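You operate a simulated robot arm through the tools that you are given. There is no shell and no other tool.

You are at the controls of a simulated robot arm. One attempt, no reset.

Task
Put the brown ring in the green bag at the bag holder.
Fine: stand the bag in the holder, set the bag lever to LOCKED while you load it, then to FREE. Where these are worked on the way, their far stop is far enough and under half their travel is too little: bag lever.
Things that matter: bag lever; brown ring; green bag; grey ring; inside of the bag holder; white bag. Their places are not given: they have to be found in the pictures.

Only the result counts: the job must be done as asked and must still hold three seconds after the hand-in. Knocking over, shifting, dropping, spilling or breaking anything else fails it.

Robot
A 6-joint arm with a two-finger gripper, fixed in place. Base frame: the origin is on the floor under the middle of its stand, x ahead of it, y to its left, z up. Lengths are in m, angles in rad, forces in N, time in s.
With the tool pointing down near the work surface it reaches from about 0.32 to 0.68 m from the base axis. Its first joint turns from -2.897 to 2.897 rad. Payload 3.18 kg.
Tool frame: the origin (TCP) lies between the finger pads and is the grasp point; the fingertips stand 0.03 m ahead of it; z points along the fingers, y is the line along which they close. The gripper opens to 0.144 m; its body begins 0.103 m behind the TCP.
Orientation is that of the tool frame in the base frame, as a unit quaternion [x, y, z, w]. With the fingers straight down and closing along the base's y, the tool's x points along the base's -x, its y along +y and its z along -z.

Tools
- The arm moves only by the tool jog_arm. Its argument "targets" is a list of rows, each a list of 7 numbers: the shift along the tool's x, y, z in m, then the turn, a rotation vector about the tool's x, y, z in rad, then the gripper command, from -1 (shut) to 1 (fully open), values between in proportion. In form: [[x, y, z, ax, ay, az, gripper], ...]. A call has 1 to 20 rows; each row shifts and turns the commanded pose from where the row before left it, along the tool's axes as they then stand. A row lasts 0.2 s, in which the tool goes at most 0.05 m and 0.15 rad; a call with a longer step from one row to the next is refused whole, and so is a gripper value outside its range. Where a pose cannot be reached the arm comes as near as it can. A force on the tool above 60 N (or 10 N above the force at the start of the call, whichever is more), or a blocked arm, ends the call early, and 0.2 s more pass. Each finger travels about 0.1867 m/s and halts on what it meets, pressing with about 42 N; the grip force reading is that of the motor and also rises with nothing between the fingers. The clock runs only during rows and for 0.2 s after the last one: add rows that do not move to give the fingers time. It gives the time, the measured TCP pose, the force on the tool (base axes), the opening and the grip force at its end, in the units of the frame above (readings bear some noise), with the torque about the TCP (base axes, N m) and any sound that the robot's microphone picked up.
- Cameras (640 x 400 px; columns grow to the right, rows downward): "scene" is fixed at [0.4022, -0.4986, 1.4754]; the picture's right is [0.99, 0.14, 0.00], its down [0.07, -0.49, -0.87] and it looks along [-0.12, 0.86, -0.49] (base axes); focal length 358 px, centre (320, 200). "wrist" rides on the gripper at [0.076, 0.016, -0.143] in the tool frame; the picture's right is [-0.21, 0.98, 0.00], its down [-0.84, -0.18, -0.51] and it looks along [-0.50, -0.11, 0.86] (tool axes); focal length 218 px, centre (320, 200).
- snapshot(camera): a new picture of that camera. It takes no simulated time.
- measure_at(camera, pixels): for up to 12 pixels [column, row] of the newest picture of that camera ("zoom" is the newest enlarged one), the place [x, y, z] in the base frame of the surface seen there, good to about 0.002 m. It takes no simulated time.
- inspect(camera, box): a new picture of the part [left, top, right, bottom] of that camera's present view, enlarged. It takes no simulated time.
- finish_job(): hands the job in; it is judged then, once.

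Open the gripper and draw the arm clear of the work before you hand the job in, unless the task says otherwise.

The tools are called after ">>>" by a JSON object that holds its "op" and its "data". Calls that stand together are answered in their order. jog_arm: Moves the arm, as the interface text tells. Its arguments: {"type":"object","properties":{"targets":{"type":"array","items":{"type":"array","items":{"type":"number"}}}},"required":["targets"]} The other tools are called the same way: snapshot (camera) takes a picture; measure_at (camera, pixels) gives the place of the surface under pixels of a picture; inspect (camera, box) takes an enlarged picture of a part of a camera's view; finish_job () hands the job in.

At the start:

```text
t: 0.0
position: [0.1946, 0.3024, 0.9849]
tcp_rot: [0.0, 1.0, 0.0, 0.001]
ft_force: [0.7, 0.0, 0.4]
moment: [0.02, -0.01, -0.02]
gripper_width: 0.1441
grip_force: 0.0
```

scene: 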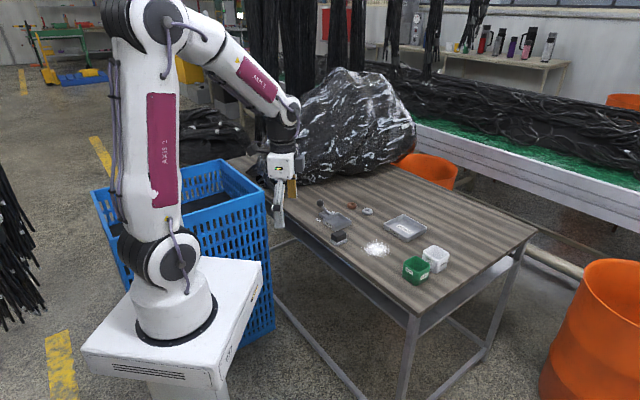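
wrist: 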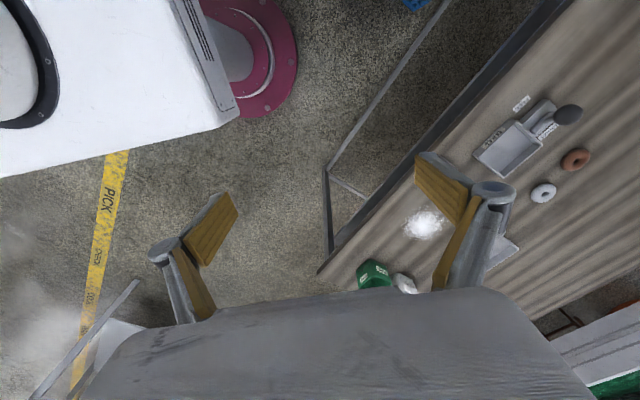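

The scene picture shows a table with a green bag near (416,270), a white bag near (435,258), rings near (351,205) and (367,211), and a holder/lever near (330,215). I zoom in on the table.

>>> {"op": "inspect", "data": {"camera": "scene", "box": [300, 180, 460, 290]}}

>>> {"op": "inspect", "data": {"camera": "wrist", "box": [340, 70, 620, 300]}}

```text
3.64 times, centred on (380, 235) of scene
```

zoom: 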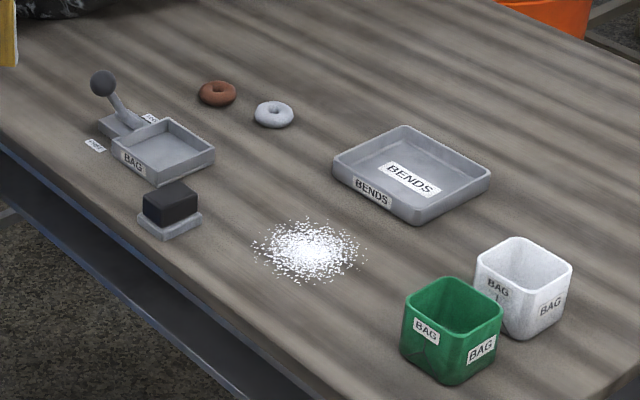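

```text
1.74 times, centred on (480, 185) of wrist
```

zoom: 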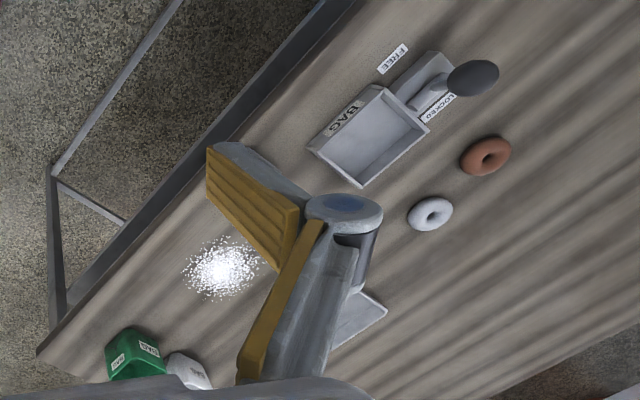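

The zoom shows the BAG holder at zoom (163,150) with a lever behind it, a black block on a plate at (170,205), powder, and the BENDS tray. I zoom tighter on the holder and lever and on the bags.

>>> {"op": "inspect", "data": {"camera": "scene", "box": [312, 192, 380, 244]}}

>>> {"op": "measure_at", "data": {"camera": "zoom", "pixels": [[100, 100], [300, 100]]}}

```text
7.69 times, centred on (346, 218) of scene
```

zoom: 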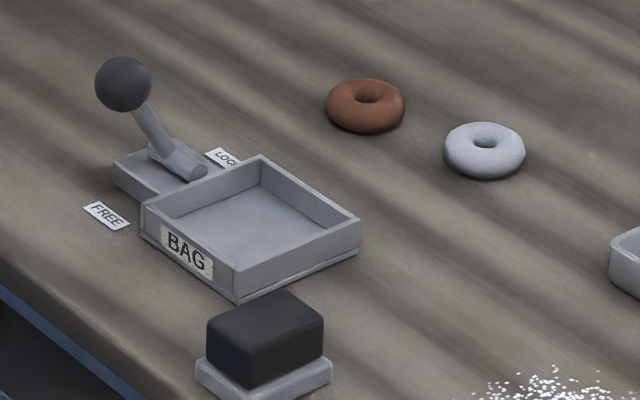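

```text
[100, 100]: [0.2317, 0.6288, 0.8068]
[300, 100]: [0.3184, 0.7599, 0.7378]
```

I measure the lever, holder and ring points in this zoom.

>>> {"op": "measure_at", "data": {"camera": "zoom", "pixels": [[123, 84], [152, 130], [198, 172], [130, 172], [106, 215], [222, 157], [146, 206], [259, 159], [356, 222], [237, 268], [245, 222], [190, 222]]}}

>>> {"op": "measure_at", "data": {"camera": "zoom", "pixels": [[366, 97], [330, 103], [402, 103], [364, 82], [364, 122], [485, 142], [447, 148], [522, 148], [484, 125], [484, 170], [265, 318], [265, 360]]}}

```text
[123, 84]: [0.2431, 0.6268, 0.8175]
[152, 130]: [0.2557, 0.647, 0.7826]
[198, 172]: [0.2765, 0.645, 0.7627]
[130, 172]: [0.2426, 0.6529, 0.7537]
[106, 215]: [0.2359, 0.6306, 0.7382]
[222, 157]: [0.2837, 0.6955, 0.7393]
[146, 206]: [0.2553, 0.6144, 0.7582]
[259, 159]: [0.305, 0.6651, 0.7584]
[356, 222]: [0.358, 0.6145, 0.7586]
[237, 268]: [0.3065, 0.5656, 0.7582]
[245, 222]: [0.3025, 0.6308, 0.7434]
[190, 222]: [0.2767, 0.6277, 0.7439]
```

```text
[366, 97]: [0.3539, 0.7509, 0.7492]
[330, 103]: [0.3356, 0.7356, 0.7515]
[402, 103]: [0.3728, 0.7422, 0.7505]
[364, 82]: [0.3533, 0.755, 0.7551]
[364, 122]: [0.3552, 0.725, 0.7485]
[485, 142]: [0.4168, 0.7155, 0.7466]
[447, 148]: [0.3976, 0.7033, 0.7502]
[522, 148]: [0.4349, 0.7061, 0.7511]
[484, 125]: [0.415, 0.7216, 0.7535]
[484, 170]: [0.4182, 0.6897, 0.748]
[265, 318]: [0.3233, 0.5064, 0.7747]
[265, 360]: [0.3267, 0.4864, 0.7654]
```

The table is at z≈0.738, the brown ring at about (0.354, 0.739). Next I zoom on the bags at (416,270) and (435,258) to find their places and shape.

>>> {"op": "inspect", "data": {"camera": "scene", "box": [390, 234, 460, 288]}}

```text
7.41 times, centred on (425, 261) of scene
```

zoom: 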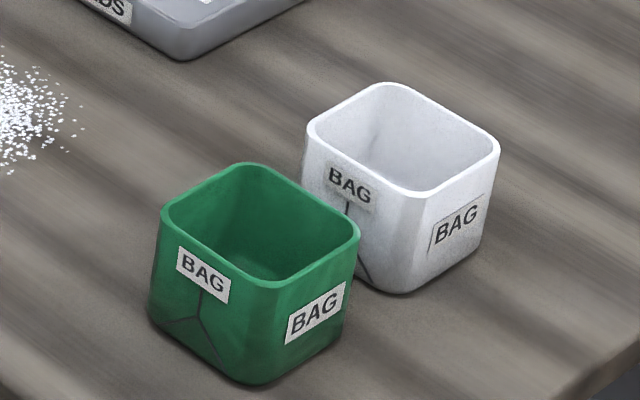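

I measure the rims, corners and insides of both bags, and their gap.

>>> {"op": "measure_at", "data": {"camera": "zoom", "pixels": [[165, 210], [248, 165], [355, 235], [270, 284], [250, 255], [205, 245], [320, 258], [200, 188], [300, 195], [155, 310], [255, 378], [350, 320]]}}

>>> {"op": "measure_at", "data": {"camera": "zoom", "pixels": [[311, 127], [388, 85], [496, 150], [418, 193], [400, 160], [350, 160], [460, 170], [405, 288], [485, 240], [345, 105], [440, 112], [590, 300]]}}

```text
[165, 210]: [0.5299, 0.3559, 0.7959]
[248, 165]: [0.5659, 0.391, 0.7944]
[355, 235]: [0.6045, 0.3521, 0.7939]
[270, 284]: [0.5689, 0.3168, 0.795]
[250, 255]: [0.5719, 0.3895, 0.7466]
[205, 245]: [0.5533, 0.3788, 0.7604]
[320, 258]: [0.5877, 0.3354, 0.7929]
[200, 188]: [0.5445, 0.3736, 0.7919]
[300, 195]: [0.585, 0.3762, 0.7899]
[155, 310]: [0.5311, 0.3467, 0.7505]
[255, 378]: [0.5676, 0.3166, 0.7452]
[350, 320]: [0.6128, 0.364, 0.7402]
```

```text
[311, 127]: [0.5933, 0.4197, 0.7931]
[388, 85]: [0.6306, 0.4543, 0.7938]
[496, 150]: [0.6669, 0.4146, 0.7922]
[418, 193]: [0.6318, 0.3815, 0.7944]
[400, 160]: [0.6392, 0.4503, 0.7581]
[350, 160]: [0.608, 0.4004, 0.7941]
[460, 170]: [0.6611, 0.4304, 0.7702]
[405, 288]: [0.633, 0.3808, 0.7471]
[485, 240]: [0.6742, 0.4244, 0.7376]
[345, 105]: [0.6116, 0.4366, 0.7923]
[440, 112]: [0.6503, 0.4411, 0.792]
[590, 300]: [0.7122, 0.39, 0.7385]
```

The green bag is centred near (0.567, 0.354) with rim z≈0.795, the holder near (0.306, 0.615). I look at the gripper's shape in the scene at (283,180) and the lever in the wrist view at (540,120).

>>> {"op": "inspect", "data": {"camera": "scene", "box": [240, 130, 320, 240]}}

>>> {"op": "inspect", "data": {"camera": "wrist", "box": [460, 80, 610, 180]}}

```text
3.64 times, centred on (280, 185) of scene
```

zoom: 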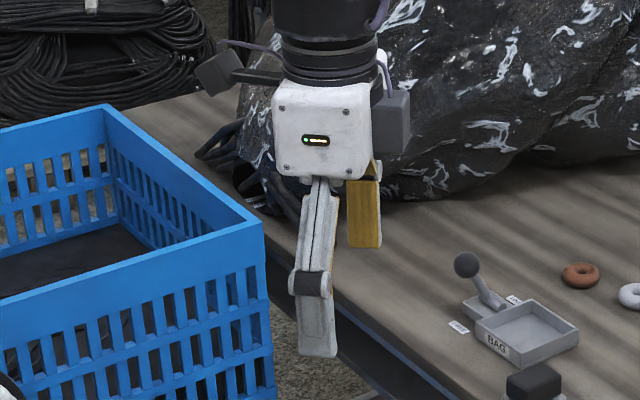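

```text
4.00 times, centred on (535, 130) of wrist
```

zoom: 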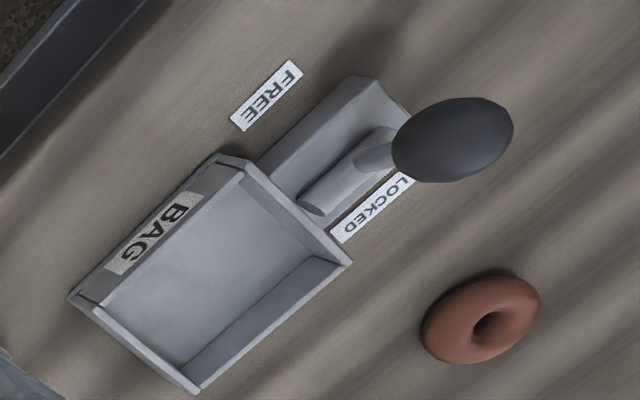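

I measure the lever's base box, axle and knob in this wrist zoom, along with the labels.

>>> {"op": "measure_at", "data": {"camera": "zoom", "pixels": [[450, 140], [405, 140], [505, 130], [375, 155], [340, 185], [318, 205], [350, 90], [372, 82], [262, 165], [405, 110], [265, 95], [375, 205]]}}

>>> {"op": "measure_at", "data": {"camera": "zoom", "pixels": [[242, 165], [350, 262], [195, 390], [72, 297], [235, 165], [335, 258], [185, 358], [100, 300], [210, 270], [300, 140], [480, 320], [120, 275]]}}

```text
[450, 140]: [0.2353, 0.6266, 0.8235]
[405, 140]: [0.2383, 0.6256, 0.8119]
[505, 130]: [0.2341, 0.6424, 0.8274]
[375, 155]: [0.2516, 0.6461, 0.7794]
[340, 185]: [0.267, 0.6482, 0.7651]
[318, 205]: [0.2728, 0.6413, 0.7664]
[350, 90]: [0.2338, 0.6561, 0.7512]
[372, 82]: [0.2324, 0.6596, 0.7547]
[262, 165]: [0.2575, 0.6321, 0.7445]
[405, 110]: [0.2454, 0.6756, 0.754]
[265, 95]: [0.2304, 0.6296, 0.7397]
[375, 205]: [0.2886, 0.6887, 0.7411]
```

```text
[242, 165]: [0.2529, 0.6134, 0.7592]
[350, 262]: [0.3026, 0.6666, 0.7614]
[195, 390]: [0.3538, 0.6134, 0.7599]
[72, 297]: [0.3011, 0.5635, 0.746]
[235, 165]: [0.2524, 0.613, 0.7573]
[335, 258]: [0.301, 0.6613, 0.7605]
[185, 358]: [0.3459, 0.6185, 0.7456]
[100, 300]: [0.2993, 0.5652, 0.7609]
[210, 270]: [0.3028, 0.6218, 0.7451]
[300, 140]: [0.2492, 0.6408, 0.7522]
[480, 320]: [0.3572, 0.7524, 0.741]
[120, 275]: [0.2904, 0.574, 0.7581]
```

The lever leans toward FREE (knob near (0.242,0.638,0.811)), pivot near the holder's NW wall; bag, holder sides all lie at about 45°. I turn the tool 45° so that it closes along the NW–SE faces and move high above the green bag.

>>> {"op": "jog_arm", "data": {"targets": [[0, 0, 0, 0, 0, -0.1309, 1], [0, 0, 0, 0, 0, -0.1309, 1], [0, 0, 0, 0, 0, -0.1309, 1], [0, 0, 0, 0, 0, -0.1309, 1], [0, 0, 0, 0, 0, -0.1309, 1], [0, 0, 0, 0, 0, -0.1309, 1], [-0.03, -0.0227, 0.003, 0, 0, 0, 1], [-0.03, -0.0227, 0.003, 0, 0, 0, 1], [-0.03, -0.0227, 0.003, 0, 0, 0, 1], [-0.03, -0.0227, 0.003, 0, 0, 0, 1], [-0.03, -0.0227, 0.003, 0, 0, 0, 1], [-0.03, -0.0227, 0.003, 0, 0, 0, 1], [-0.03, -0.0227, 0.003, 0, 0, 0, 1], [-0.03, -0.0227, 0.003, 0, 0, 0, 1], [-0.03, -0.0227, 0.003, 0, 0, 0, 1], [-0.03, -0.0227, 0.003, 0, 0, 0, 1], [0, 0, 0, 0, 0, 0, 1]]}}

>>> {"op": "snapshot", "data": {"camera": "wrist"}}

>>> {"op": "snapshot", "data": {"camera": "scene"}}

```text
t: 3.6
position: [0.523, 0.3243, 0.897]
tcp_rot: [-0.383, 0.924, 0.001, 0.007]
ft_force: [0.9, -1.3, -0.4]
moment: [-0.03, 0.04, 0.0]
gripper_width: 0.1441
grip_force: 0.0
out of reach, approached as far as the arm can: row 12, 13, 14, 15, 16
```

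```text
taken
```

wrist: 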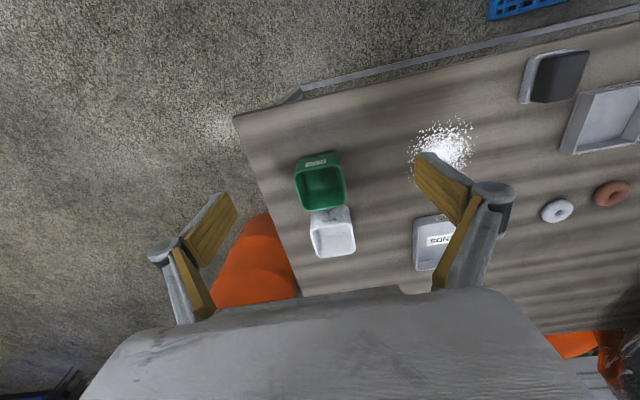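

```text
taken
```

scene: 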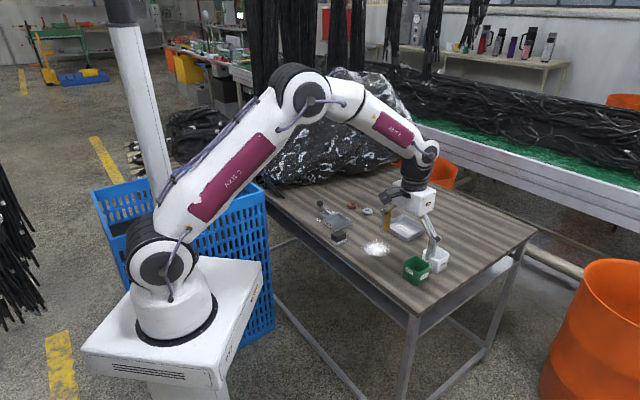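

The tool-down reach stopped at (0.523,0.324,0.897); the bag at (320,180) in the wrist view is a bit beyond. I tilt the tool outward by 0.35 rad about its closing axis, which keeps the pads parallel to the bag's faces and adds reach.

>>> {"op": "jog_arm", "data": {"targets": [[0, 0, 0, 0, -0.1167, 0, 1], [0, 0, 0, 0, -0.1167, 0, 1], [0, 0, 0, 0, -0.1167, 0, 1], [0, 0, 0, 0, 0, 0, 1], [0, 0, 0, 0, 0, 0, 1]]}}

>>> {"op": "snapshot", "data": {"camera": "wrist"}}

>>> {"op": "inspect", "data": {"camera": "scene", "box": [370, 160, 480, 290]}}

```text
t: 4.8
position: [0.5233, 0.3242, 0.898]
tcp_rot: [-0.377, 0.91, 0.067, 0.162]
ft_force: [-0.3, -0.3, -0.1]
moment: [0.02, 0.01, 0.01]
gripper_width: 0.144
grip_force: 0.1
```

```text
taken
```

wrist: 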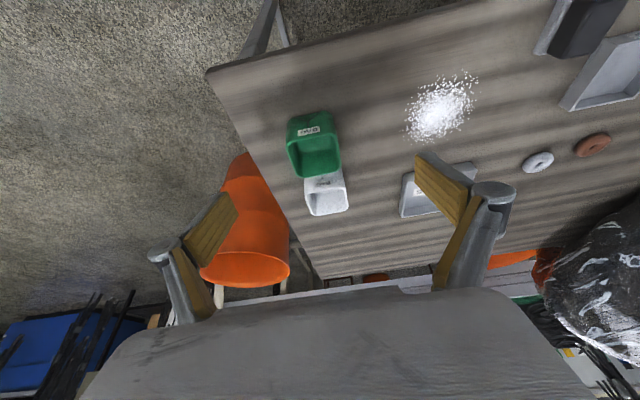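

```text
3.08 times, centred on (425, 225) of scene
```

zoom: 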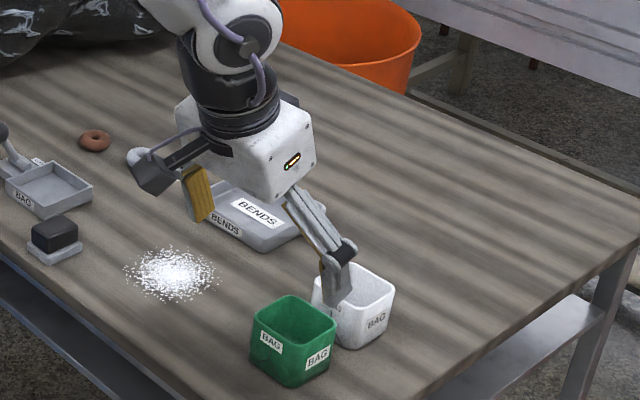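

The tilt came out at 20° and the pose is clean. I zoom the wrist camera on the green bag at (314,145) to refine its centre and orientation.

>>> {"op": "inspect", "data": {"camera": "wrist", "box": [270, 100, 366, 220]}}

```text
3.33 times, centred on (318, 160) of wrist
```

zoom: 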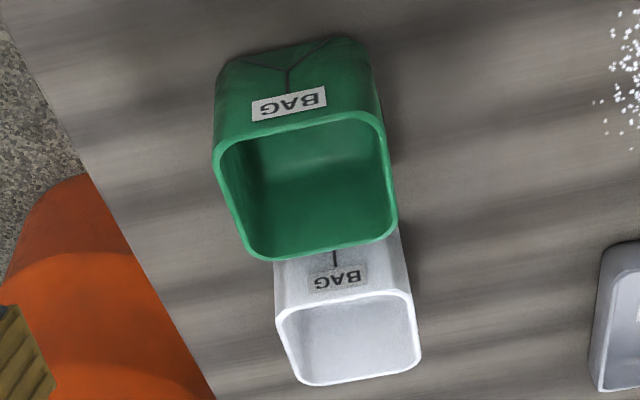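

I measure points along each rim edge of the green bag, then inside floor and the SW face.

>>> {"op": "measure_at", "data": {"camera": "zoom", "pixels": [[250, 133], [300, 120], [350, 113], [218, 170], [227, 205], [238, 237], [383, 140], [389, 170], [395, 205], [285, 256], [335, 250], [375, 240]]}}

>>> {"op": "measure_at", "data": {"camera": "zoom", "pixels": [[320, 200], [300, 215], [225, 75], [360, 60], [290, 105], [280, 315], [300, 380], [350, 295], [415, 330], [360, 378], [290, 90], [250, 60]]}}

```text
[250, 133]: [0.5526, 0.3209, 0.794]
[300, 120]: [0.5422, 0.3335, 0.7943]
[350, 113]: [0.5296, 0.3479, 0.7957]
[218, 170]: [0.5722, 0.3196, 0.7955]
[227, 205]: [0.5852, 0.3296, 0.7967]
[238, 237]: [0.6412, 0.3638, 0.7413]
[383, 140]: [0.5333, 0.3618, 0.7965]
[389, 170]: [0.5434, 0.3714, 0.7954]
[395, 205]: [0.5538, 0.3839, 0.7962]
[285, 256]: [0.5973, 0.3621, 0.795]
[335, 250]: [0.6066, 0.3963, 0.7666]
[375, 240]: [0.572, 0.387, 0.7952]
```

```text
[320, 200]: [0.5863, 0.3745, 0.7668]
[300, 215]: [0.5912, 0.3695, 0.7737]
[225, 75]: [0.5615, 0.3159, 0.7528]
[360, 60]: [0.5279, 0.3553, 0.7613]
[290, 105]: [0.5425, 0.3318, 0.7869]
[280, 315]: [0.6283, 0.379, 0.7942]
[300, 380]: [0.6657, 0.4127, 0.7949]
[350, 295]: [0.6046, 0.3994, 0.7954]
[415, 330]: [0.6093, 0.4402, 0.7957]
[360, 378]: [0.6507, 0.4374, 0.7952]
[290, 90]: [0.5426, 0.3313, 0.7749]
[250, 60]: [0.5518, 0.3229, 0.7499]
```

The bag centre refines to (0.566, 0.353) with sides at 45° and about 0.059 wide. I move to a pre-grasp above it at (0.562, 0.349, 0.865), gripper still fully open.

>>> {"op": "jog_arm", "data": {"targets": [[-0.0154, -0.0049, 0.0233, 0, 0, 0, 1], [-0.0154, -0.0049, 0.0233, 0, 0, 0, 1], [0, 0, 0, 0, 0, 0, 1]]}}

>>> {"op": "snapshot", "data": {"camera": "wrist"}}

>>> {"op": "inspect", "data": {"camera": "scene", "box": [370, 190, 480, 290]}}

```text
t: 5.6
position: [0.5605, 0.3517, 0.8673]
tcp_rot: [-0.377, 0.91, 0.067, 0.161]
ft_force: [-0.4, 0.4, -0.6]
moment: [0.02, 0.0, 0.0]
gripper_width: 0.144
grip_force: 0.1
```

```text
taken
```

wrist: 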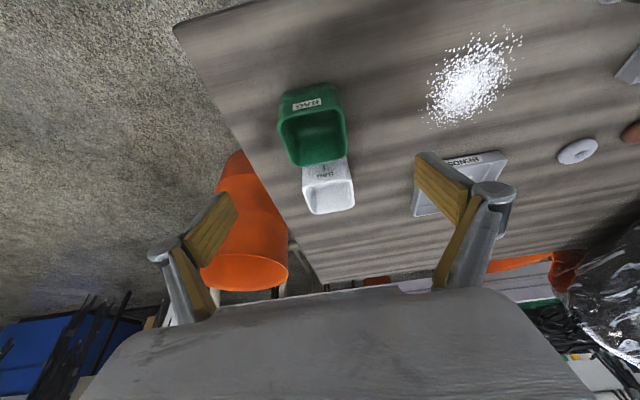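

```text
4.00 times, centred on (425, 240) of scene
```

zoom: 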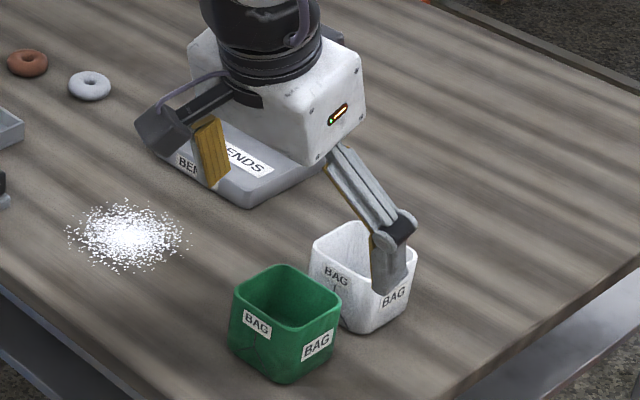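

The fingers straddle the bag in v with the white bag clear on its NE side. I descend straight down to about (0.562, 0.349, 0.799), leaving the gripper open.

>>> {"op": "jog_arm", "data": {"targets": [[0.0081, -0.001, 0.0213, 0, 0, 0, 1], [0.0081, -0.001, 0.0213, 0, 0, 0, 1], [0.0081, -0.001, 0.0213, 0, 0, 0, 1], [0, 0, 0, 0, 0, 0, 1]]}}

>>> {"op": "snapshot", "data": {"camera": "wrist"}}

>>> {"op": "inspect", "data": {"camera": "scene", "box": [380, 210, 470, 290]}}

```text
t: 6.6
position: [0.5658, 0.3469, 0.7981]
tcp_rot: [-0.376, 0.91, 0.067, 0.161]
ft_force: [-0.2, -0.2, 0.7]
moment: [0.04, 0.0, -0.04]
gripper_width: 0.1439
grip_force: 0.1
```

```text
taken
```

wrist: 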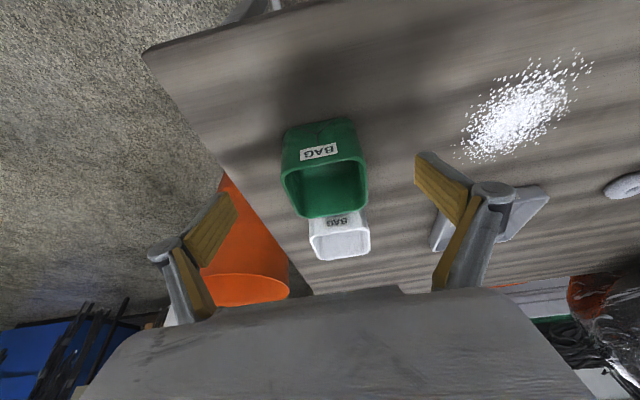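

```text
5.00 times, centred on (425, 250) of scene
```

zoom: 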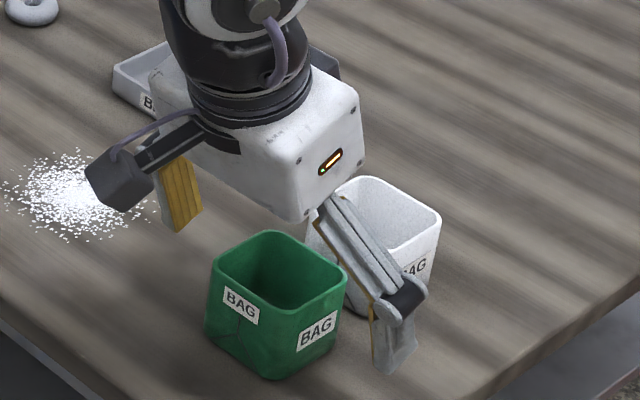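

The bag sits midway between the fingertips in both views (wrist (326,185), scene zoom (278,270)). I close part-way to about 0.068 to check centring before gripping.

>>> {"op": "jog_arm", "data": {"targets": [[0, 0, 0, 0, 0, 0, 0.5], [0, 0, 0, 0, 0, 0, 0.2], [0, 0, 0, 0, 0, 0, 0.0], [0, 0, 0, 0, 0, 0, -0.05], [0, 0, 0, 0, 0, 0, -0.05]]}}

>>> {"op": "inspect", "data": {"camera": "wrist", "box": [240, 100, 410, 250]}}

>>> {"op": "inspect", "data": {"camera": "scene", "box": [380, 210, 470, 290]}}

```text
t: 7.8
position: [0.5647, 0.3473, 0.7984]
tcp_rot: [-0.377, 0.91, 0.067, 0.161]
ft_force: [0.3, -0.4, -1.3]
moment: [-0.01, 0.02, 0.0]
gripper_width: 0.0684
grip_force: 0.0
```

```text
2.67 times, centred on (325, 175) of wrist
```

zoom: 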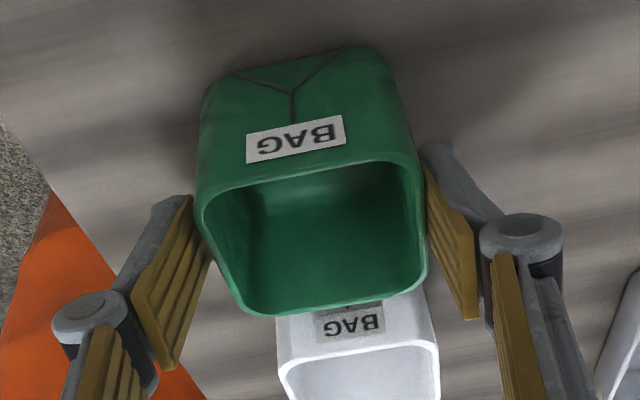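

```text
5.00 times, centred on (425, 250) of scene
```

zoom: 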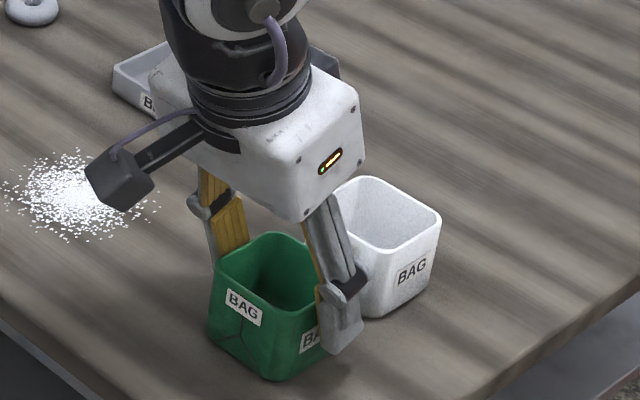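

Both pads stand a couple of mm off the bag's faces and the bag looks square to them. I close fully onto the bag and hold for a moment.

>>> {"op": "jog_arm", "data": {"targets": [[0, 0, 0, 0, 0, 0, -0.15], [0, 0, 0, 0, 0, 0, -0.3], [0, 0, 0, 0, 0, 0, -0.5], [0, 0, 0, 0, 0, 0, -0.5]]}}

>>> {"op": "inspect", "data": {"camera": "wrist", "box": [240, 100, 410, 250]}}

```text
t: 8.8
position: [0.5648, 0.3474, 0.7982]
tcp_rot: [-0.376, 0.91, 0.066, 0.161]
ft_force: [-0.4, 0.6, 1.6]
moment: [0.0, 0.02, 0.0]
gripper_width: 0.0603
grip_force: 41.6
```

```text
2.67 times, centred on (325, 175) of wrist
```

zoom: 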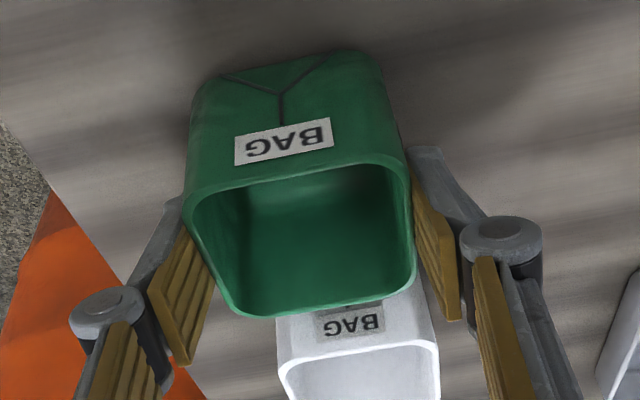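

The grip holds at 0.0603 m with 41.6 N. I lift the bag straight up by about 0.07 and check it.

>>> {"op": "jog_arm", "data": {"targets": [[-0.0035, 0, -0.0094, 0, 0, 0, -0.5], [-0.0069, 0, -0.0188, 0, 0, 0, -0.5], [-0.0069, 0, -0.0188, 0, 0, 0, -0.5], [-0.0069, 0, -0.0188, 0, 0, 0, -0.5], [0, 0, 0, 0, 0, 0, -0.5]]}}

>>> {"op": "inspect", "data": {"camera": "scene", "box": [370, 190, 480, 290]}}

>>> {"op": "snapshot", "data": {"camera": "wrist"}}

```text
t: 10.0
position: [0.5666, 0.3458, 0.8697]
tcp_rot: [-0.376, 0.91, 0.066, 0.161]
ft_force: [-0.4, -0.5, -0.1]
moment: [-0.02, 0.0, -0.01]
gripper_width: 0.0604
grip_force: 42.2
```

```text
4.00 times, centred on (425, 240) of scene
```

zoom: 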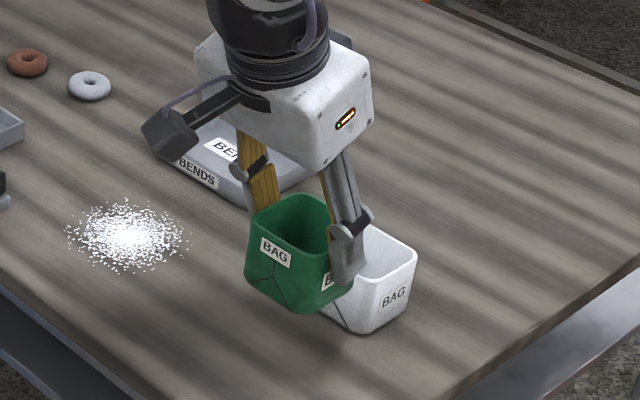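

```text
taken
```

wrist: 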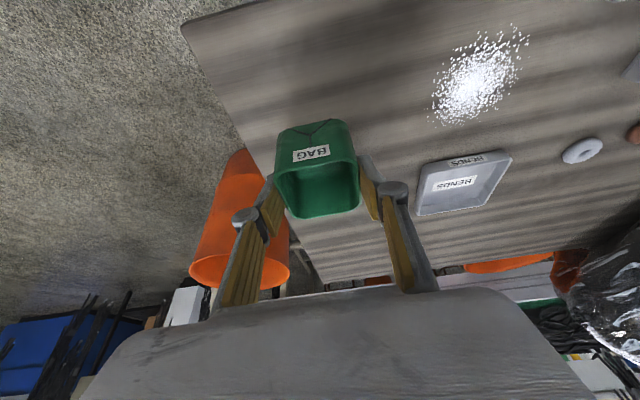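

The bag is carried level with 42 N grip. Before going to the holder I measure the NW finger's knuckle (wrist zoom) to see if it would clear the lever knob.

>>> {"op": "inspect", "data": {"camera": "wrist", "box": [250, 110, 450, 300]}}

```text
2.11 times, centred on (350, 205) of wrist
```

zoom: 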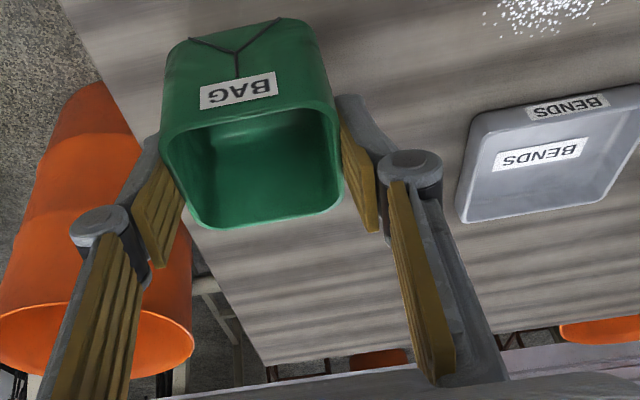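

>>> {"op": "measure_at", "data": {"camera": "zoom", "pixels": [[410, 160], [440, 160], [437, 175], [385, 165], [350, 105], [375, 140], [362, 175], [345, 130], [375, 220], [440, 190], [425, 200], [475, 300]]}}

>>> {"op": "measure_at", "data": {"camera": "zoom", "pixels": [[165, 160], [180, 180], [200, 217], [225, 120], [300, 112], [330, 115], [337, 150], [340, 190], [325, 212], [260, 224], [215, 225], [250, 115]]}}

```text
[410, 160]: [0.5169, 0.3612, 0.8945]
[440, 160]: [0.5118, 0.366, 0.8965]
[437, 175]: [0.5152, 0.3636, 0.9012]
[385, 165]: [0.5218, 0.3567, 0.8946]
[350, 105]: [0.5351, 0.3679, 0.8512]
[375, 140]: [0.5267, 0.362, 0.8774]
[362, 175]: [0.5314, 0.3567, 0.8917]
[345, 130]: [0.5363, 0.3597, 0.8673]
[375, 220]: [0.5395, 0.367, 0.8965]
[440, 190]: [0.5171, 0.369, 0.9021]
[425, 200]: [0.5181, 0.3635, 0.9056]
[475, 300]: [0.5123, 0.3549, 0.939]
```

```text
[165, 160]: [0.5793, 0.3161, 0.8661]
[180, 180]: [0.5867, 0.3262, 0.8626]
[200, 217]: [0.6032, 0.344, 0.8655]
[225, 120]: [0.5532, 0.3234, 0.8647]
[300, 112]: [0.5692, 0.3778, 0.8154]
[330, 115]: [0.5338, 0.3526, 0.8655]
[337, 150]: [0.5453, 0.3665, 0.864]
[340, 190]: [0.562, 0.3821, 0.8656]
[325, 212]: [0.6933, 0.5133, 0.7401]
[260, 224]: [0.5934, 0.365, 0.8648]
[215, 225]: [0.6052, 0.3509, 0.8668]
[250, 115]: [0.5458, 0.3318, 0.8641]
```

The knuckle's outer edge is about 0.051 from the tool's centre plane, and should pass the knob with roughly 5 mm to spare. I carry the bag NW along the tool's y by 0.30 m at this height, then look.

>>> {"op": "jog_arm", "data": {"targets": [[0, 0.02, 0, 0, 0, 0, -0.5], [0, 0.0375, 0, 0, 0, 0, -0.5], [0, 0.0375, 0, 0, 0, 0, -0.5], [0, 0.0375, 0, 0, 0, 0, -0.5], [0, 0.0375, 0, 0, 0, 0, -0.5], [0, 0.0375, 0, 0, 0, 0, -0.5], [0, 0.0375, 0, 0, 0, 0, -0.5], [0, 0.035, 0, 0, 0, 0, -0.5], [0, 0.02, 0, 0, 0, 0, -0.5], [0, 0, 0, 0, 0, 0, -0.5], [0, 0, 0, 0, 0, 0, -0.5]]}}

>>> {"op": "snapshot", "data": {"camera": "wrist"}}

>>> {"op": "snapshot", "data": {"camera": "scene"}}

```text
t: 12.4
position: [0.3529, 0.5581, 0.8663]
tcp_rot: [-0.378, 0.909, 0.067, 0.161]
ft_force: [-0.4, -0.8, -0.2]
moment: [-0.02, -0.01, -0.06]
gripper_width: 0.0603
grip_force: 42.0
```

```text
taken
```

wrist: 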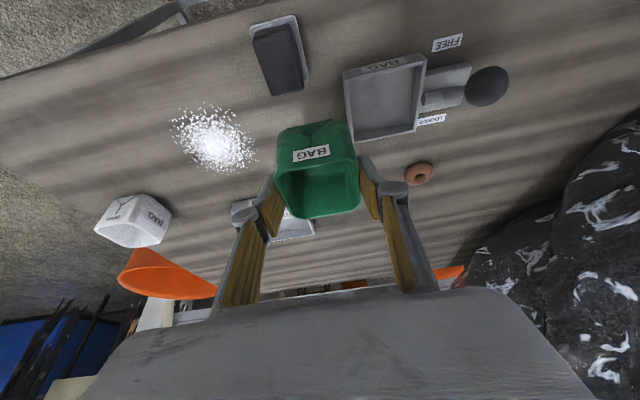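

```text
taken
```

scene: 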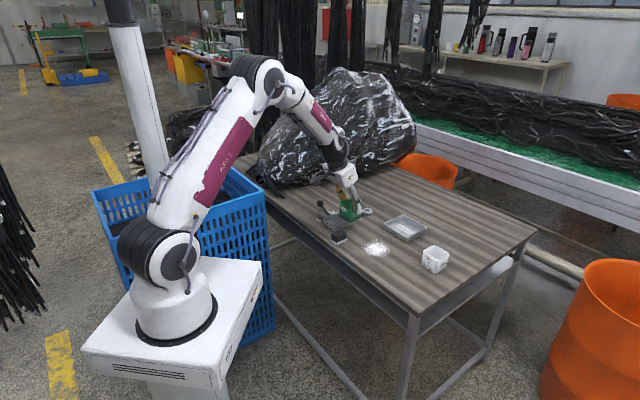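

The bag is over the table between powder and holder, and the holder and lever are in view at wrist (385,95). I zoom to measure holder edges and knob from here.

>>> {"op": "inspect", "data": {"camera": "wrist", "box": [330, 20, 530, 145]}}

```text
3.20 times, centred on (430, 82) of wrist
```

zoom: 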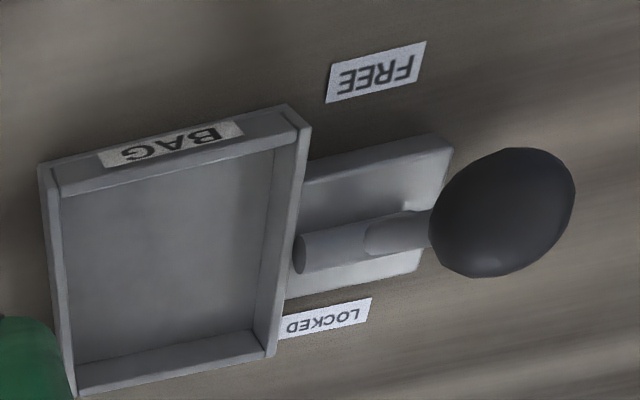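

>>> {"op": "measure_at", "data": {"camera": "zoom", "pixels": [[302, 127], [288, 107], [45, 170], [60, 195], [272, 350], [75, 390], [265, 350], [268, 330], [284, 240], [160, 380], [100, 183], [200, 155]]}}

>>> {"op": "measure_at", "data": {"camera": "zoom", "pixels": [[505, 210], [440, 215], [570, 195], [505, 155], [495, 268], [400, 230], [310, 255], [375, 240], [440, 150], [300, 180], [160, 250], [250, 330]]}}

```text
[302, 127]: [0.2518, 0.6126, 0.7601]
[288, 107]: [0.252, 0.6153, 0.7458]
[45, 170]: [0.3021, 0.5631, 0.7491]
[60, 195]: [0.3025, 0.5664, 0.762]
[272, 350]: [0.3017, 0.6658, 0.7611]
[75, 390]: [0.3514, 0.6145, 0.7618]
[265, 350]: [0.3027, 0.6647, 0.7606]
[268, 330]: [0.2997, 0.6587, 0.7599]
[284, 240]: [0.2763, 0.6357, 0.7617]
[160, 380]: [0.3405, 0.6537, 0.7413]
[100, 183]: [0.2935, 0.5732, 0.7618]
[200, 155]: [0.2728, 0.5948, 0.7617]
```

```text
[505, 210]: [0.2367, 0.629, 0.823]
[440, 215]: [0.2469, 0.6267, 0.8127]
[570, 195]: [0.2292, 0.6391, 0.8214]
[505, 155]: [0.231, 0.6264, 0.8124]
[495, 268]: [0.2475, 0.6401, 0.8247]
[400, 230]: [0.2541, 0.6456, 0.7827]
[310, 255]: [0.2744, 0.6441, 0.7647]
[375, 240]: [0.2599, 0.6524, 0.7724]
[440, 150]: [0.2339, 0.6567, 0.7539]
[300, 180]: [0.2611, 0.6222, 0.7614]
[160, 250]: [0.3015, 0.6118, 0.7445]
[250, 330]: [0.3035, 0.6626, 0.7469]
```

Now I measure the held bag's rim in the same wrist view, to get the bag-to-holder displacement free of camera bias.

>>> {"op": "inspect", "data": {"camera": "wrist", "box": [260, 110, 380, 230]}}

```text
3.33 times, centred on (320, 170) of wrist
```

zoom: 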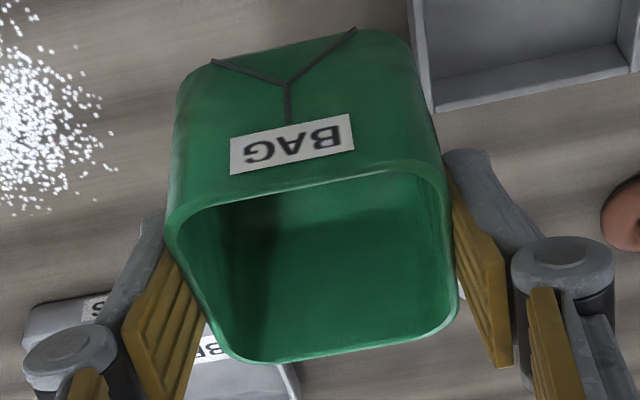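

>>> {"op": "measure_at", "data": {"camera": "zoom", "pixels": [[220, 192], [280, 180], [360, 163], [400, 160], [178, 265], [195, 305], [218, 343], [440, 190], [448, 240], [455, 290], [280, 361], [400, 340]]}}

>>> {"op": "measure_at", "data": {"camera": "zoom", "pixels": [[170, 225], [187, 285], [205, 325], [250, 184], [320, 171], [445, 215], [452, 265], [330, 353], [250, 362], [440, 325], [185, 80], [410, 60]]}}

```text
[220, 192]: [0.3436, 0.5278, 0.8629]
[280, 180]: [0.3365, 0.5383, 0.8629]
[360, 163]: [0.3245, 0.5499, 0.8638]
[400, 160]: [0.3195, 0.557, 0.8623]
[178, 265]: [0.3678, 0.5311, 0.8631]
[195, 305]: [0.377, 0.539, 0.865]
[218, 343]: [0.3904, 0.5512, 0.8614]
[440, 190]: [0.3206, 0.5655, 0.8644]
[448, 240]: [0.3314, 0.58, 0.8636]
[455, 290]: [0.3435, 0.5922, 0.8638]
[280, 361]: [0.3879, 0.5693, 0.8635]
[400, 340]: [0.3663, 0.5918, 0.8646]
```

```text
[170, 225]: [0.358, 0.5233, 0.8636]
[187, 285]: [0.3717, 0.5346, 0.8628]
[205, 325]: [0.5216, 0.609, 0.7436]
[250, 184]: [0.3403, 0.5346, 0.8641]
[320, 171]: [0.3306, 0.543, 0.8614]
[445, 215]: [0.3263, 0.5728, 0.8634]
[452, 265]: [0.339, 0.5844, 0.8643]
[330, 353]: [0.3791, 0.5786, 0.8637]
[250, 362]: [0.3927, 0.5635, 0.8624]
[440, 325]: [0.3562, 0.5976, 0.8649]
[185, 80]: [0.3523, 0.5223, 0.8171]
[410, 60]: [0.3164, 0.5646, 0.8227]
```

Bag centre is at (u,v)=(0.6475,0.1449) and holder centre at (0.6478,0.2209) in the 45° frame, so I need about +0.076 along tool y. First I check the holder's inner size with a tight zoom at wrist (385,95).

>>> {"op": "inspect", "data": {"camera": "wrist", "box": [335, 45, 435, 145]}}

```text
4.00 times, centred on (385, 95) of wrist
```

zoom: 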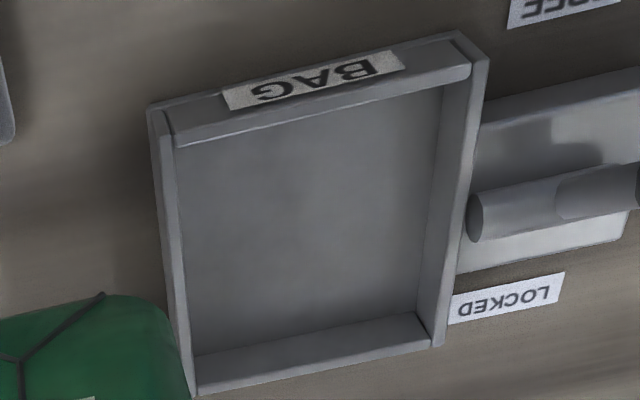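

>>> {"op": "measure_at", "data": {"camera": "zoom", "pixels": [[470, 75], [482, 60], [436, 240], [455, 240], [463, 170], [448, 170], [300, 380], [300, 364], [300, 345], [425, 200], [416, 308], [200, 353]]}}

>>> {"op": "measure_at", "data": {"camera": "zoom", "pixels": [[320, 108], [320, 90], [320, 115], [175, 240], [165, 240], [180, 240], [190, 240], [430, 310], [440, 340], [190, 390], [172, 145], [155, 110]]}}

```text
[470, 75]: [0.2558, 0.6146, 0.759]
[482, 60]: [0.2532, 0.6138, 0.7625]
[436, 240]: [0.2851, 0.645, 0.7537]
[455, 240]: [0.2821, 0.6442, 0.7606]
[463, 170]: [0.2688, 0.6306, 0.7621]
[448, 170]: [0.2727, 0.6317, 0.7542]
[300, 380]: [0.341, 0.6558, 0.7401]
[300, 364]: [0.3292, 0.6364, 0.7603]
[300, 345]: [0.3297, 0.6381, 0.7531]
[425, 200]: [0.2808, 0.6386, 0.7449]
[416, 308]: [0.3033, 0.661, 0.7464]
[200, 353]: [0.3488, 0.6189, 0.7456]
```

```text
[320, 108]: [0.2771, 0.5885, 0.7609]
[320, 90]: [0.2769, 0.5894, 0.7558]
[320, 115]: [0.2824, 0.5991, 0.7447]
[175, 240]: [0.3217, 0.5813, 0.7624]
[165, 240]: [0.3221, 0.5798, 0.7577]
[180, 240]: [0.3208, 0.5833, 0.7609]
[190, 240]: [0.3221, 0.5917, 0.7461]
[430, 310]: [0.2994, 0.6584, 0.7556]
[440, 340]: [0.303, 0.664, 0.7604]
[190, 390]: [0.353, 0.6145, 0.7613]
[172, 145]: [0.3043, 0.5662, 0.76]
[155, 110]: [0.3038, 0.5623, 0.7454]
```

The holder's inside is about 0.068 wide, giving roughly 4 mm clearance a side. I move +0.075 along tool y (and 1.5 mm outward) to sit the bag over the holder, then re-measure.

>>> {"op": "jog_arm", "data": {"targets": [[-0.0005, 0.025, 0.0002, 0, 0, 0, -0.5], [-0.0005, 0.025, 0.0002, 0, 0, 0, -0.5], [-0.0004, 0.025, 0.0001, 0, 0, 0, -0.5], [0, 0, 0, 0, 0, 0, -0.5], [0, 0, 0, 0, 0, 0, -0.5]]}}

>>> {"op": "snapshot", "data": {"camera": "wrist"}}

>>> {"op": "inspect", "data": {"camera": "scene", "box": [300, 170, 390, 250]}}

```text
t: 13.6
position: [0.3004, 0.6116, 0.8669]
tcp_rot: [-0.377, 0.91, 0.067, 0.161]
ft_force: [-0.2, -0.1, -0.3]
moment: [0.01, -0.01, 0.03]
gripper_width: 0.0605
grip_force: 42.0
```

```text
taken
```

wrist: 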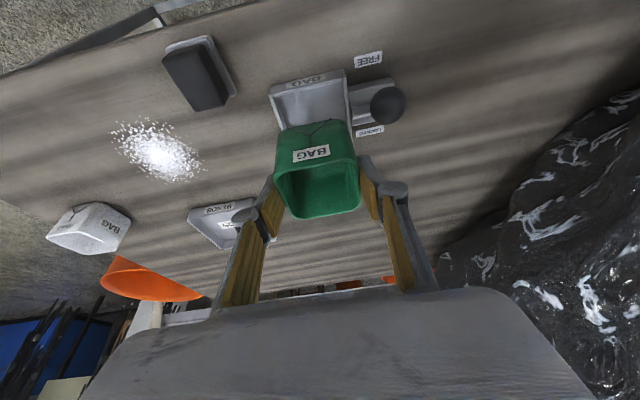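

```text
5.00 times, centred on (345, 210) of scene
```

zoom: 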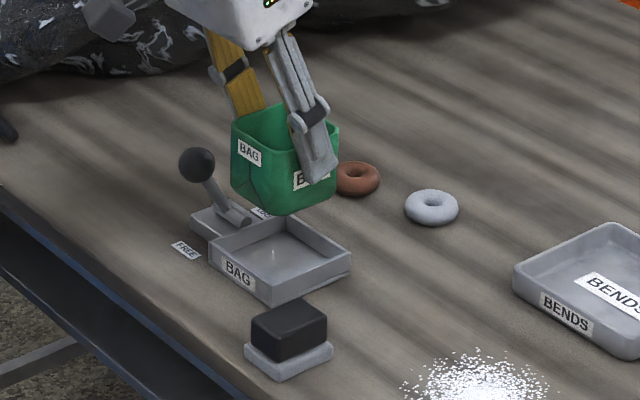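

The bag hangs over the holder in the scene zoom at (285,165). I measure the bag's lower outline and the holder's rim from this independent camera.

>>> {"op": "measure_at", "data": {"camera": "zoom", "pixels": [[212, 236], [272, 281], [348, 252], [284, 217], [272, 303], [240, 258], [310, 268], [234, 185], [260, 200], [282, 210], [310, 205], [332, 190]]}}

>>> {"op": "inspect", "data": {"camera": "wrist", "box": [255, 50, 415, 220]}}

```text
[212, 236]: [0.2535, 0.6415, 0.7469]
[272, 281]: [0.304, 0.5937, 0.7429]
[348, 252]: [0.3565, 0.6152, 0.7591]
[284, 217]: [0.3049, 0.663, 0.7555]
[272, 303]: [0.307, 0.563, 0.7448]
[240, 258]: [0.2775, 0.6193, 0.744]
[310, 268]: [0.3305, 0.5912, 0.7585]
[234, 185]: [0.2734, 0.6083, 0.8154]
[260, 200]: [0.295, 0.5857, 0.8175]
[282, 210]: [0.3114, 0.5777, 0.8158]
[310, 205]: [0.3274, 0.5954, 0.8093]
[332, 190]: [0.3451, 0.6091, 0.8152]
```

```text
2.35 times, centred on (335, 135) of wrist
```

zoom: 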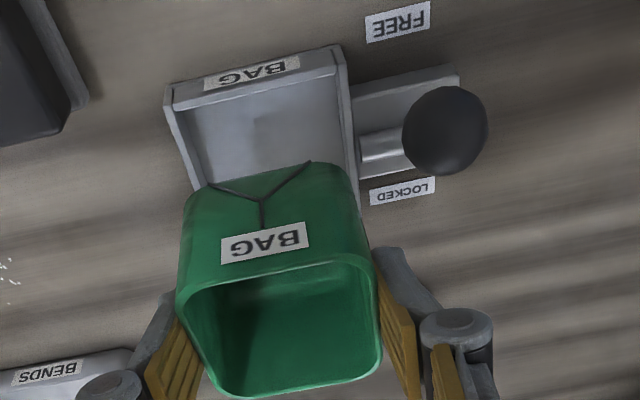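

Scene and wrist both put the bag within about 1 mm of the holder's centre. I descend 0.042, leaving the bag's bottom just above the holder's rim, and check.

>>> {"op": "jog_arm", "data": {"targets": [[0.0048, 0, 0.0132, 0, 0, 0, -0.5], [0.0048, 0, 0.0132, 0, 0, 0, -0.5], [0.0048, 0, 0.0132, 0, 0, 0, -0.5], [0, 0, 0, 0, 0, 0, -0.5], [0, 0, 0, 0, 0, 0, -0.5]]}}

>>> {"op": "inspect", "data": {"camera": "wrist", "box": [255, 50, 415, 220]}}

>>> {"op": "inspect", "data": {"camera": "scene", "box": [312, 185, 372, 240]}}

```text
t: 14.8
position: [0.3022, 0.6137, 0.8251]
tcp_rot: [-0.377, 0.91, 0.066, 0.161]
ft_force: [0.3, 0.1, -0.6]
moment: [0.02, -0.02, -0.03]
gripper_width: 0.06
grip_force: 42.1
```

```text
2.35 times, centred on (335, 135) of wrist
```

zoom: 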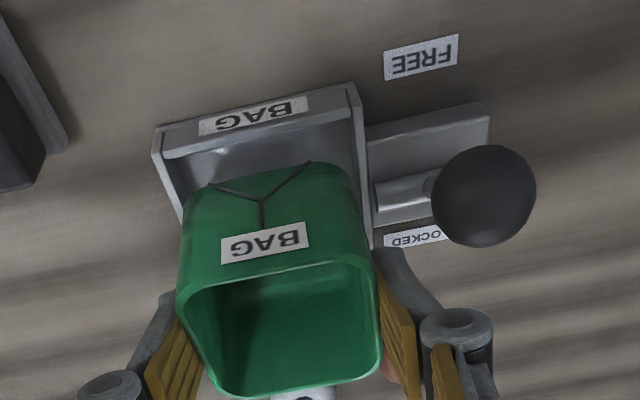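

```text
7.27 times, centred on (342, 212) of scene
```

zoom: 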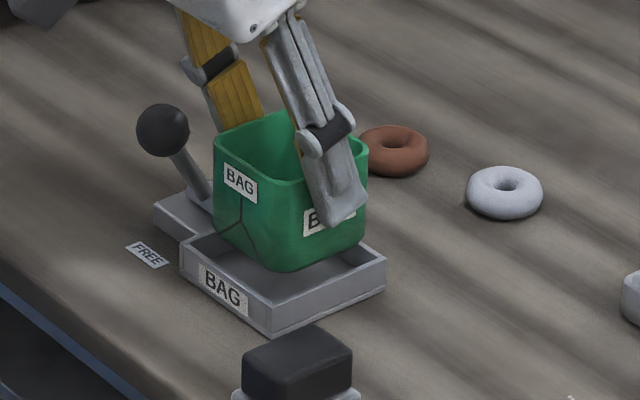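

The bag's bottom is just above the rim. I measure bag and holder points again in this scene zoom before inserting.

>>> {"op": "measure_at", "data": {"camera": "zoom", "pixels": [[183, 250], [272, 303], [383, 258], [272, 325], [225, 280], [325, 283], [218, 220], [240, 245], [262, 262], [290, 266], [330, 250], [362, 235]]}}

```text
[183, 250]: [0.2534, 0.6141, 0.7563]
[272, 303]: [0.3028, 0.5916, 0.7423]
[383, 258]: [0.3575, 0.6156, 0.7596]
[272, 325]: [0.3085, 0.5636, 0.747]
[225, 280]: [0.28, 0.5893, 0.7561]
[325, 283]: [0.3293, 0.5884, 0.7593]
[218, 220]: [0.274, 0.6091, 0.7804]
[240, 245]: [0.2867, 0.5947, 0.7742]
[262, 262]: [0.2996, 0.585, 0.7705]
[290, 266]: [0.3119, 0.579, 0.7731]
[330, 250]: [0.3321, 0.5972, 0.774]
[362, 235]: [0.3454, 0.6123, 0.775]
```

The scene suggests the bag is ~2–3 mm too far NE. I measure the same from the wrist view for a second opinion.

>>> {"op": "inspect", "data": {"camera": "wrist", "box": [255, 50, 415, 220]}}

>>> {"op": "measure_at", "data": {"camera": "zoom", "pixels": [[165, 148], [260, 128], [345, 107], [355, 90], [366, 180], [375, 245], [230, 270], [320, 262], [365, 300], [378, 350], [185, 330], [300, 388]]}}

>>> {"op": "measure_at", "data": {"camera": "zoom", "pixels": [[158, 150], [250, 130], [300, 118], [360, 130], [370, 210], [200, 280], [260, 268], [345, 262], [375, 320], [196, 350], [250, 395], [350, 378]]}}

```text
2.35 times, centred on (335, 135) of wrist
```

zoom: 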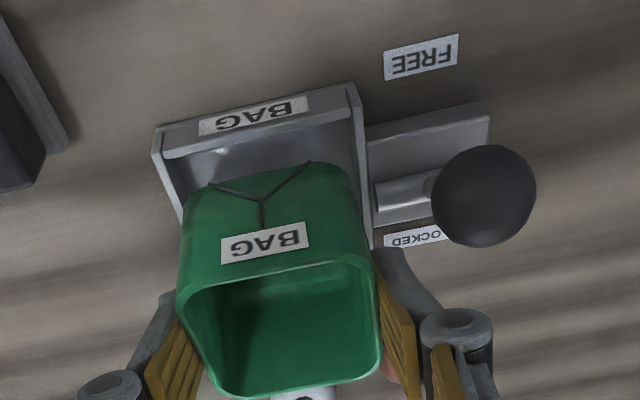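

```text
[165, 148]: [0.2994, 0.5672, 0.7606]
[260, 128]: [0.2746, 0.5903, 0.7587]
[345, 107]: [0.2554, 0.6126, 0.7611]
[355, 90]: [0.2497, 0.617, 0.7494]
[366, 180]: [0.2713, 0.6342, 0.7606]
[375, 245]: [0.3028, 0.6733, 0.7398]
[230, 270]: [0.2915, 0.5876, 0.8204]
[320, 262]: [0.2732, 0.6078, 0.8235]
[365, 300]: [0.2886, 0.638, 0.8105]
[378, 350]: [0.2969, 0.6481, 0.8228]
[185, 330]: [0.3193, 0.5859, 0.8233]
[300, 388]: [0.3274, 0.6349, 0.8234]
```

```text
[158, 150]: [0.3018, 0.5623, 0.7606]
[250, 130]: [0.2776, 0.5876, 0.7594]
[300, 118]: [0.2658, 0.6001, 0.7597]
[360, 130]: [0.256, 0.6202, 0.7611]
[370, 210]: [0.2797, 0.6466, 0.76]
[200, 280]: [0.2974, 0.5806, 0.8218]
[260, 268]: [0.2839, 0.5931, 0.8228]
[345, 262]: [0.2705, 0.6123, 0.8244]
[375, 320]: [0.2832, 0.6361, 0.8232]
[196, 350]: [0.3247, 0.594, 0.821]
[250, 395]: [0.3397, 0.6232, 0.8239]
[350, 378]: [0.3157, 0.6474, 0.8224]
```

Both cameras agree the bag is ~2 mm too far NE. I correct by −2.2 mm in u and lower 0.017, then read the force.

>>> {"op": "jog_arm", "data": {"targets": [[0.0021, 0.0007, -0.0008, 0, 0, 0, -0.5], [0, 0, 0, 0, 0, 0, -0.5], [0.002, 0, 0.0053, 0, 0, 0, -0.5], [0.002, 0, 0.0053, 0, 0, 0, -0.5], [0.002, 0, 0.0053, 0, 0, 0, -0.5], [0, 0, 0, 0, 0, 0, -0.5]]}}

>>> {"op": "inspect", "data": {"camera": "scene", "box": [312, 185, 372, 240]}}

>>> {"op": "inspect", "data": {"camera": "wrist", "box": [255, 50, 415, 220]}}

```text
t: 16.2
position: [0.3012, 0.6111, 0.809]
tcp_rot: [-0.377, 0.91, 0.066, 0.161]
ft_force: [-0.4, 0.8, 0.0]
moment: [-0.02, 0.0, -0.02]
gripper_width: 0.0603
grip_force: 43.2
```

```text
7.27 times, centred on (342, 212) of scene
```

zoom: 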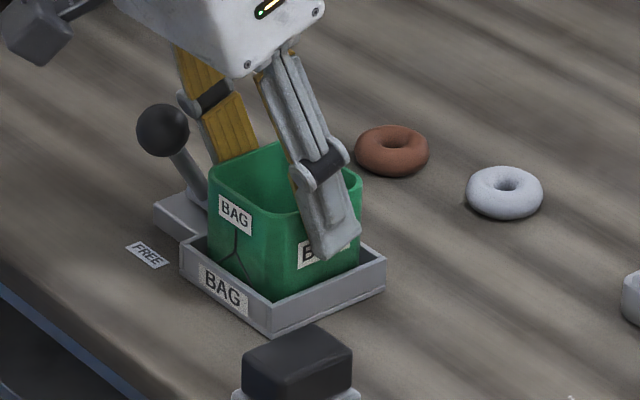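

```text
2.35 times, centred on (335, 135) of wrist
```

zoom: 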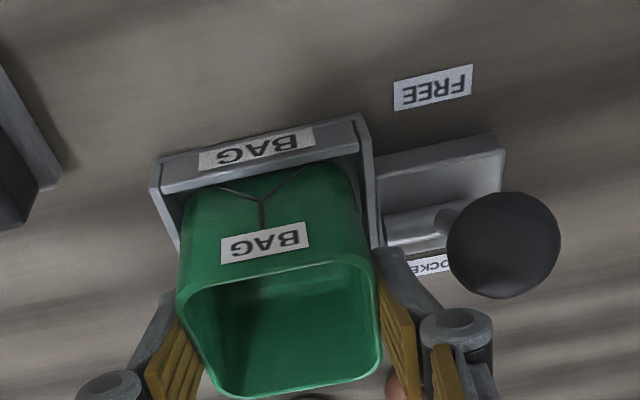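

The bag has entered the holder without contact force. I go down another 3 mm in small steps and read the force.

>>> {"op": "jog_arm", "data": {"targets": [[0.0005, 0, 0.0014, 0, 0, 0, -0.5], [0.0005, 0, 0.0014, 0, 0, 0, -0.5], [0, 0, 0, 0, 0, 0, -0.5]]}}

```text
t: 17.0
position: [0.2995, 0.6106, 0.8064]
tcp_rot: [-0.377, 0.91, 0.067, 0.161]
ft_force: [-0.2, -0.2, -0.7]
moment: [0.0, -0.04, -0.04]
gripper_width: 0.0603
grip_force: 42.0
```

No contact yet; I lower by 1 mm steps watching for an upward force.

>>> {"op": "jog_arm", "data": {"targets": [[0.00035, 0, 0.00094, 0, 0, 0, -0.5], [0, 0, 0, 0, 0, 0, -0.5]]}}

>>> {"op": "jog_arm", "data": {"targets": [[0.00035, 0, 0.00094, 0, 0, 0, -0.5], [0, 0, 0, 0, 0, 0, -0.5]]}}

```text
t: 17.6
position: [0.3005, 0.6109, 0.8049]
tcp_rot: [-0.376, 0.91, 0.067, 0.162]
ft_force: [-0.2, 0.6, 1.2]
moment: [0.0, 0.0, 0.0]
gripper_width: 0.0603
grip_force: 42.4
```

```text
t: 18.2
position: [0.2993, 0.6105, 0.8033]
tcp_rot: [-0.377, 0.91, 0.067, 0.161]
ft_force: [-0.4, -0.1, 0.0]
moment: [0.02, -0.01, 0.0]
gripper_width: 0.0601
grip_force: 42.1
```

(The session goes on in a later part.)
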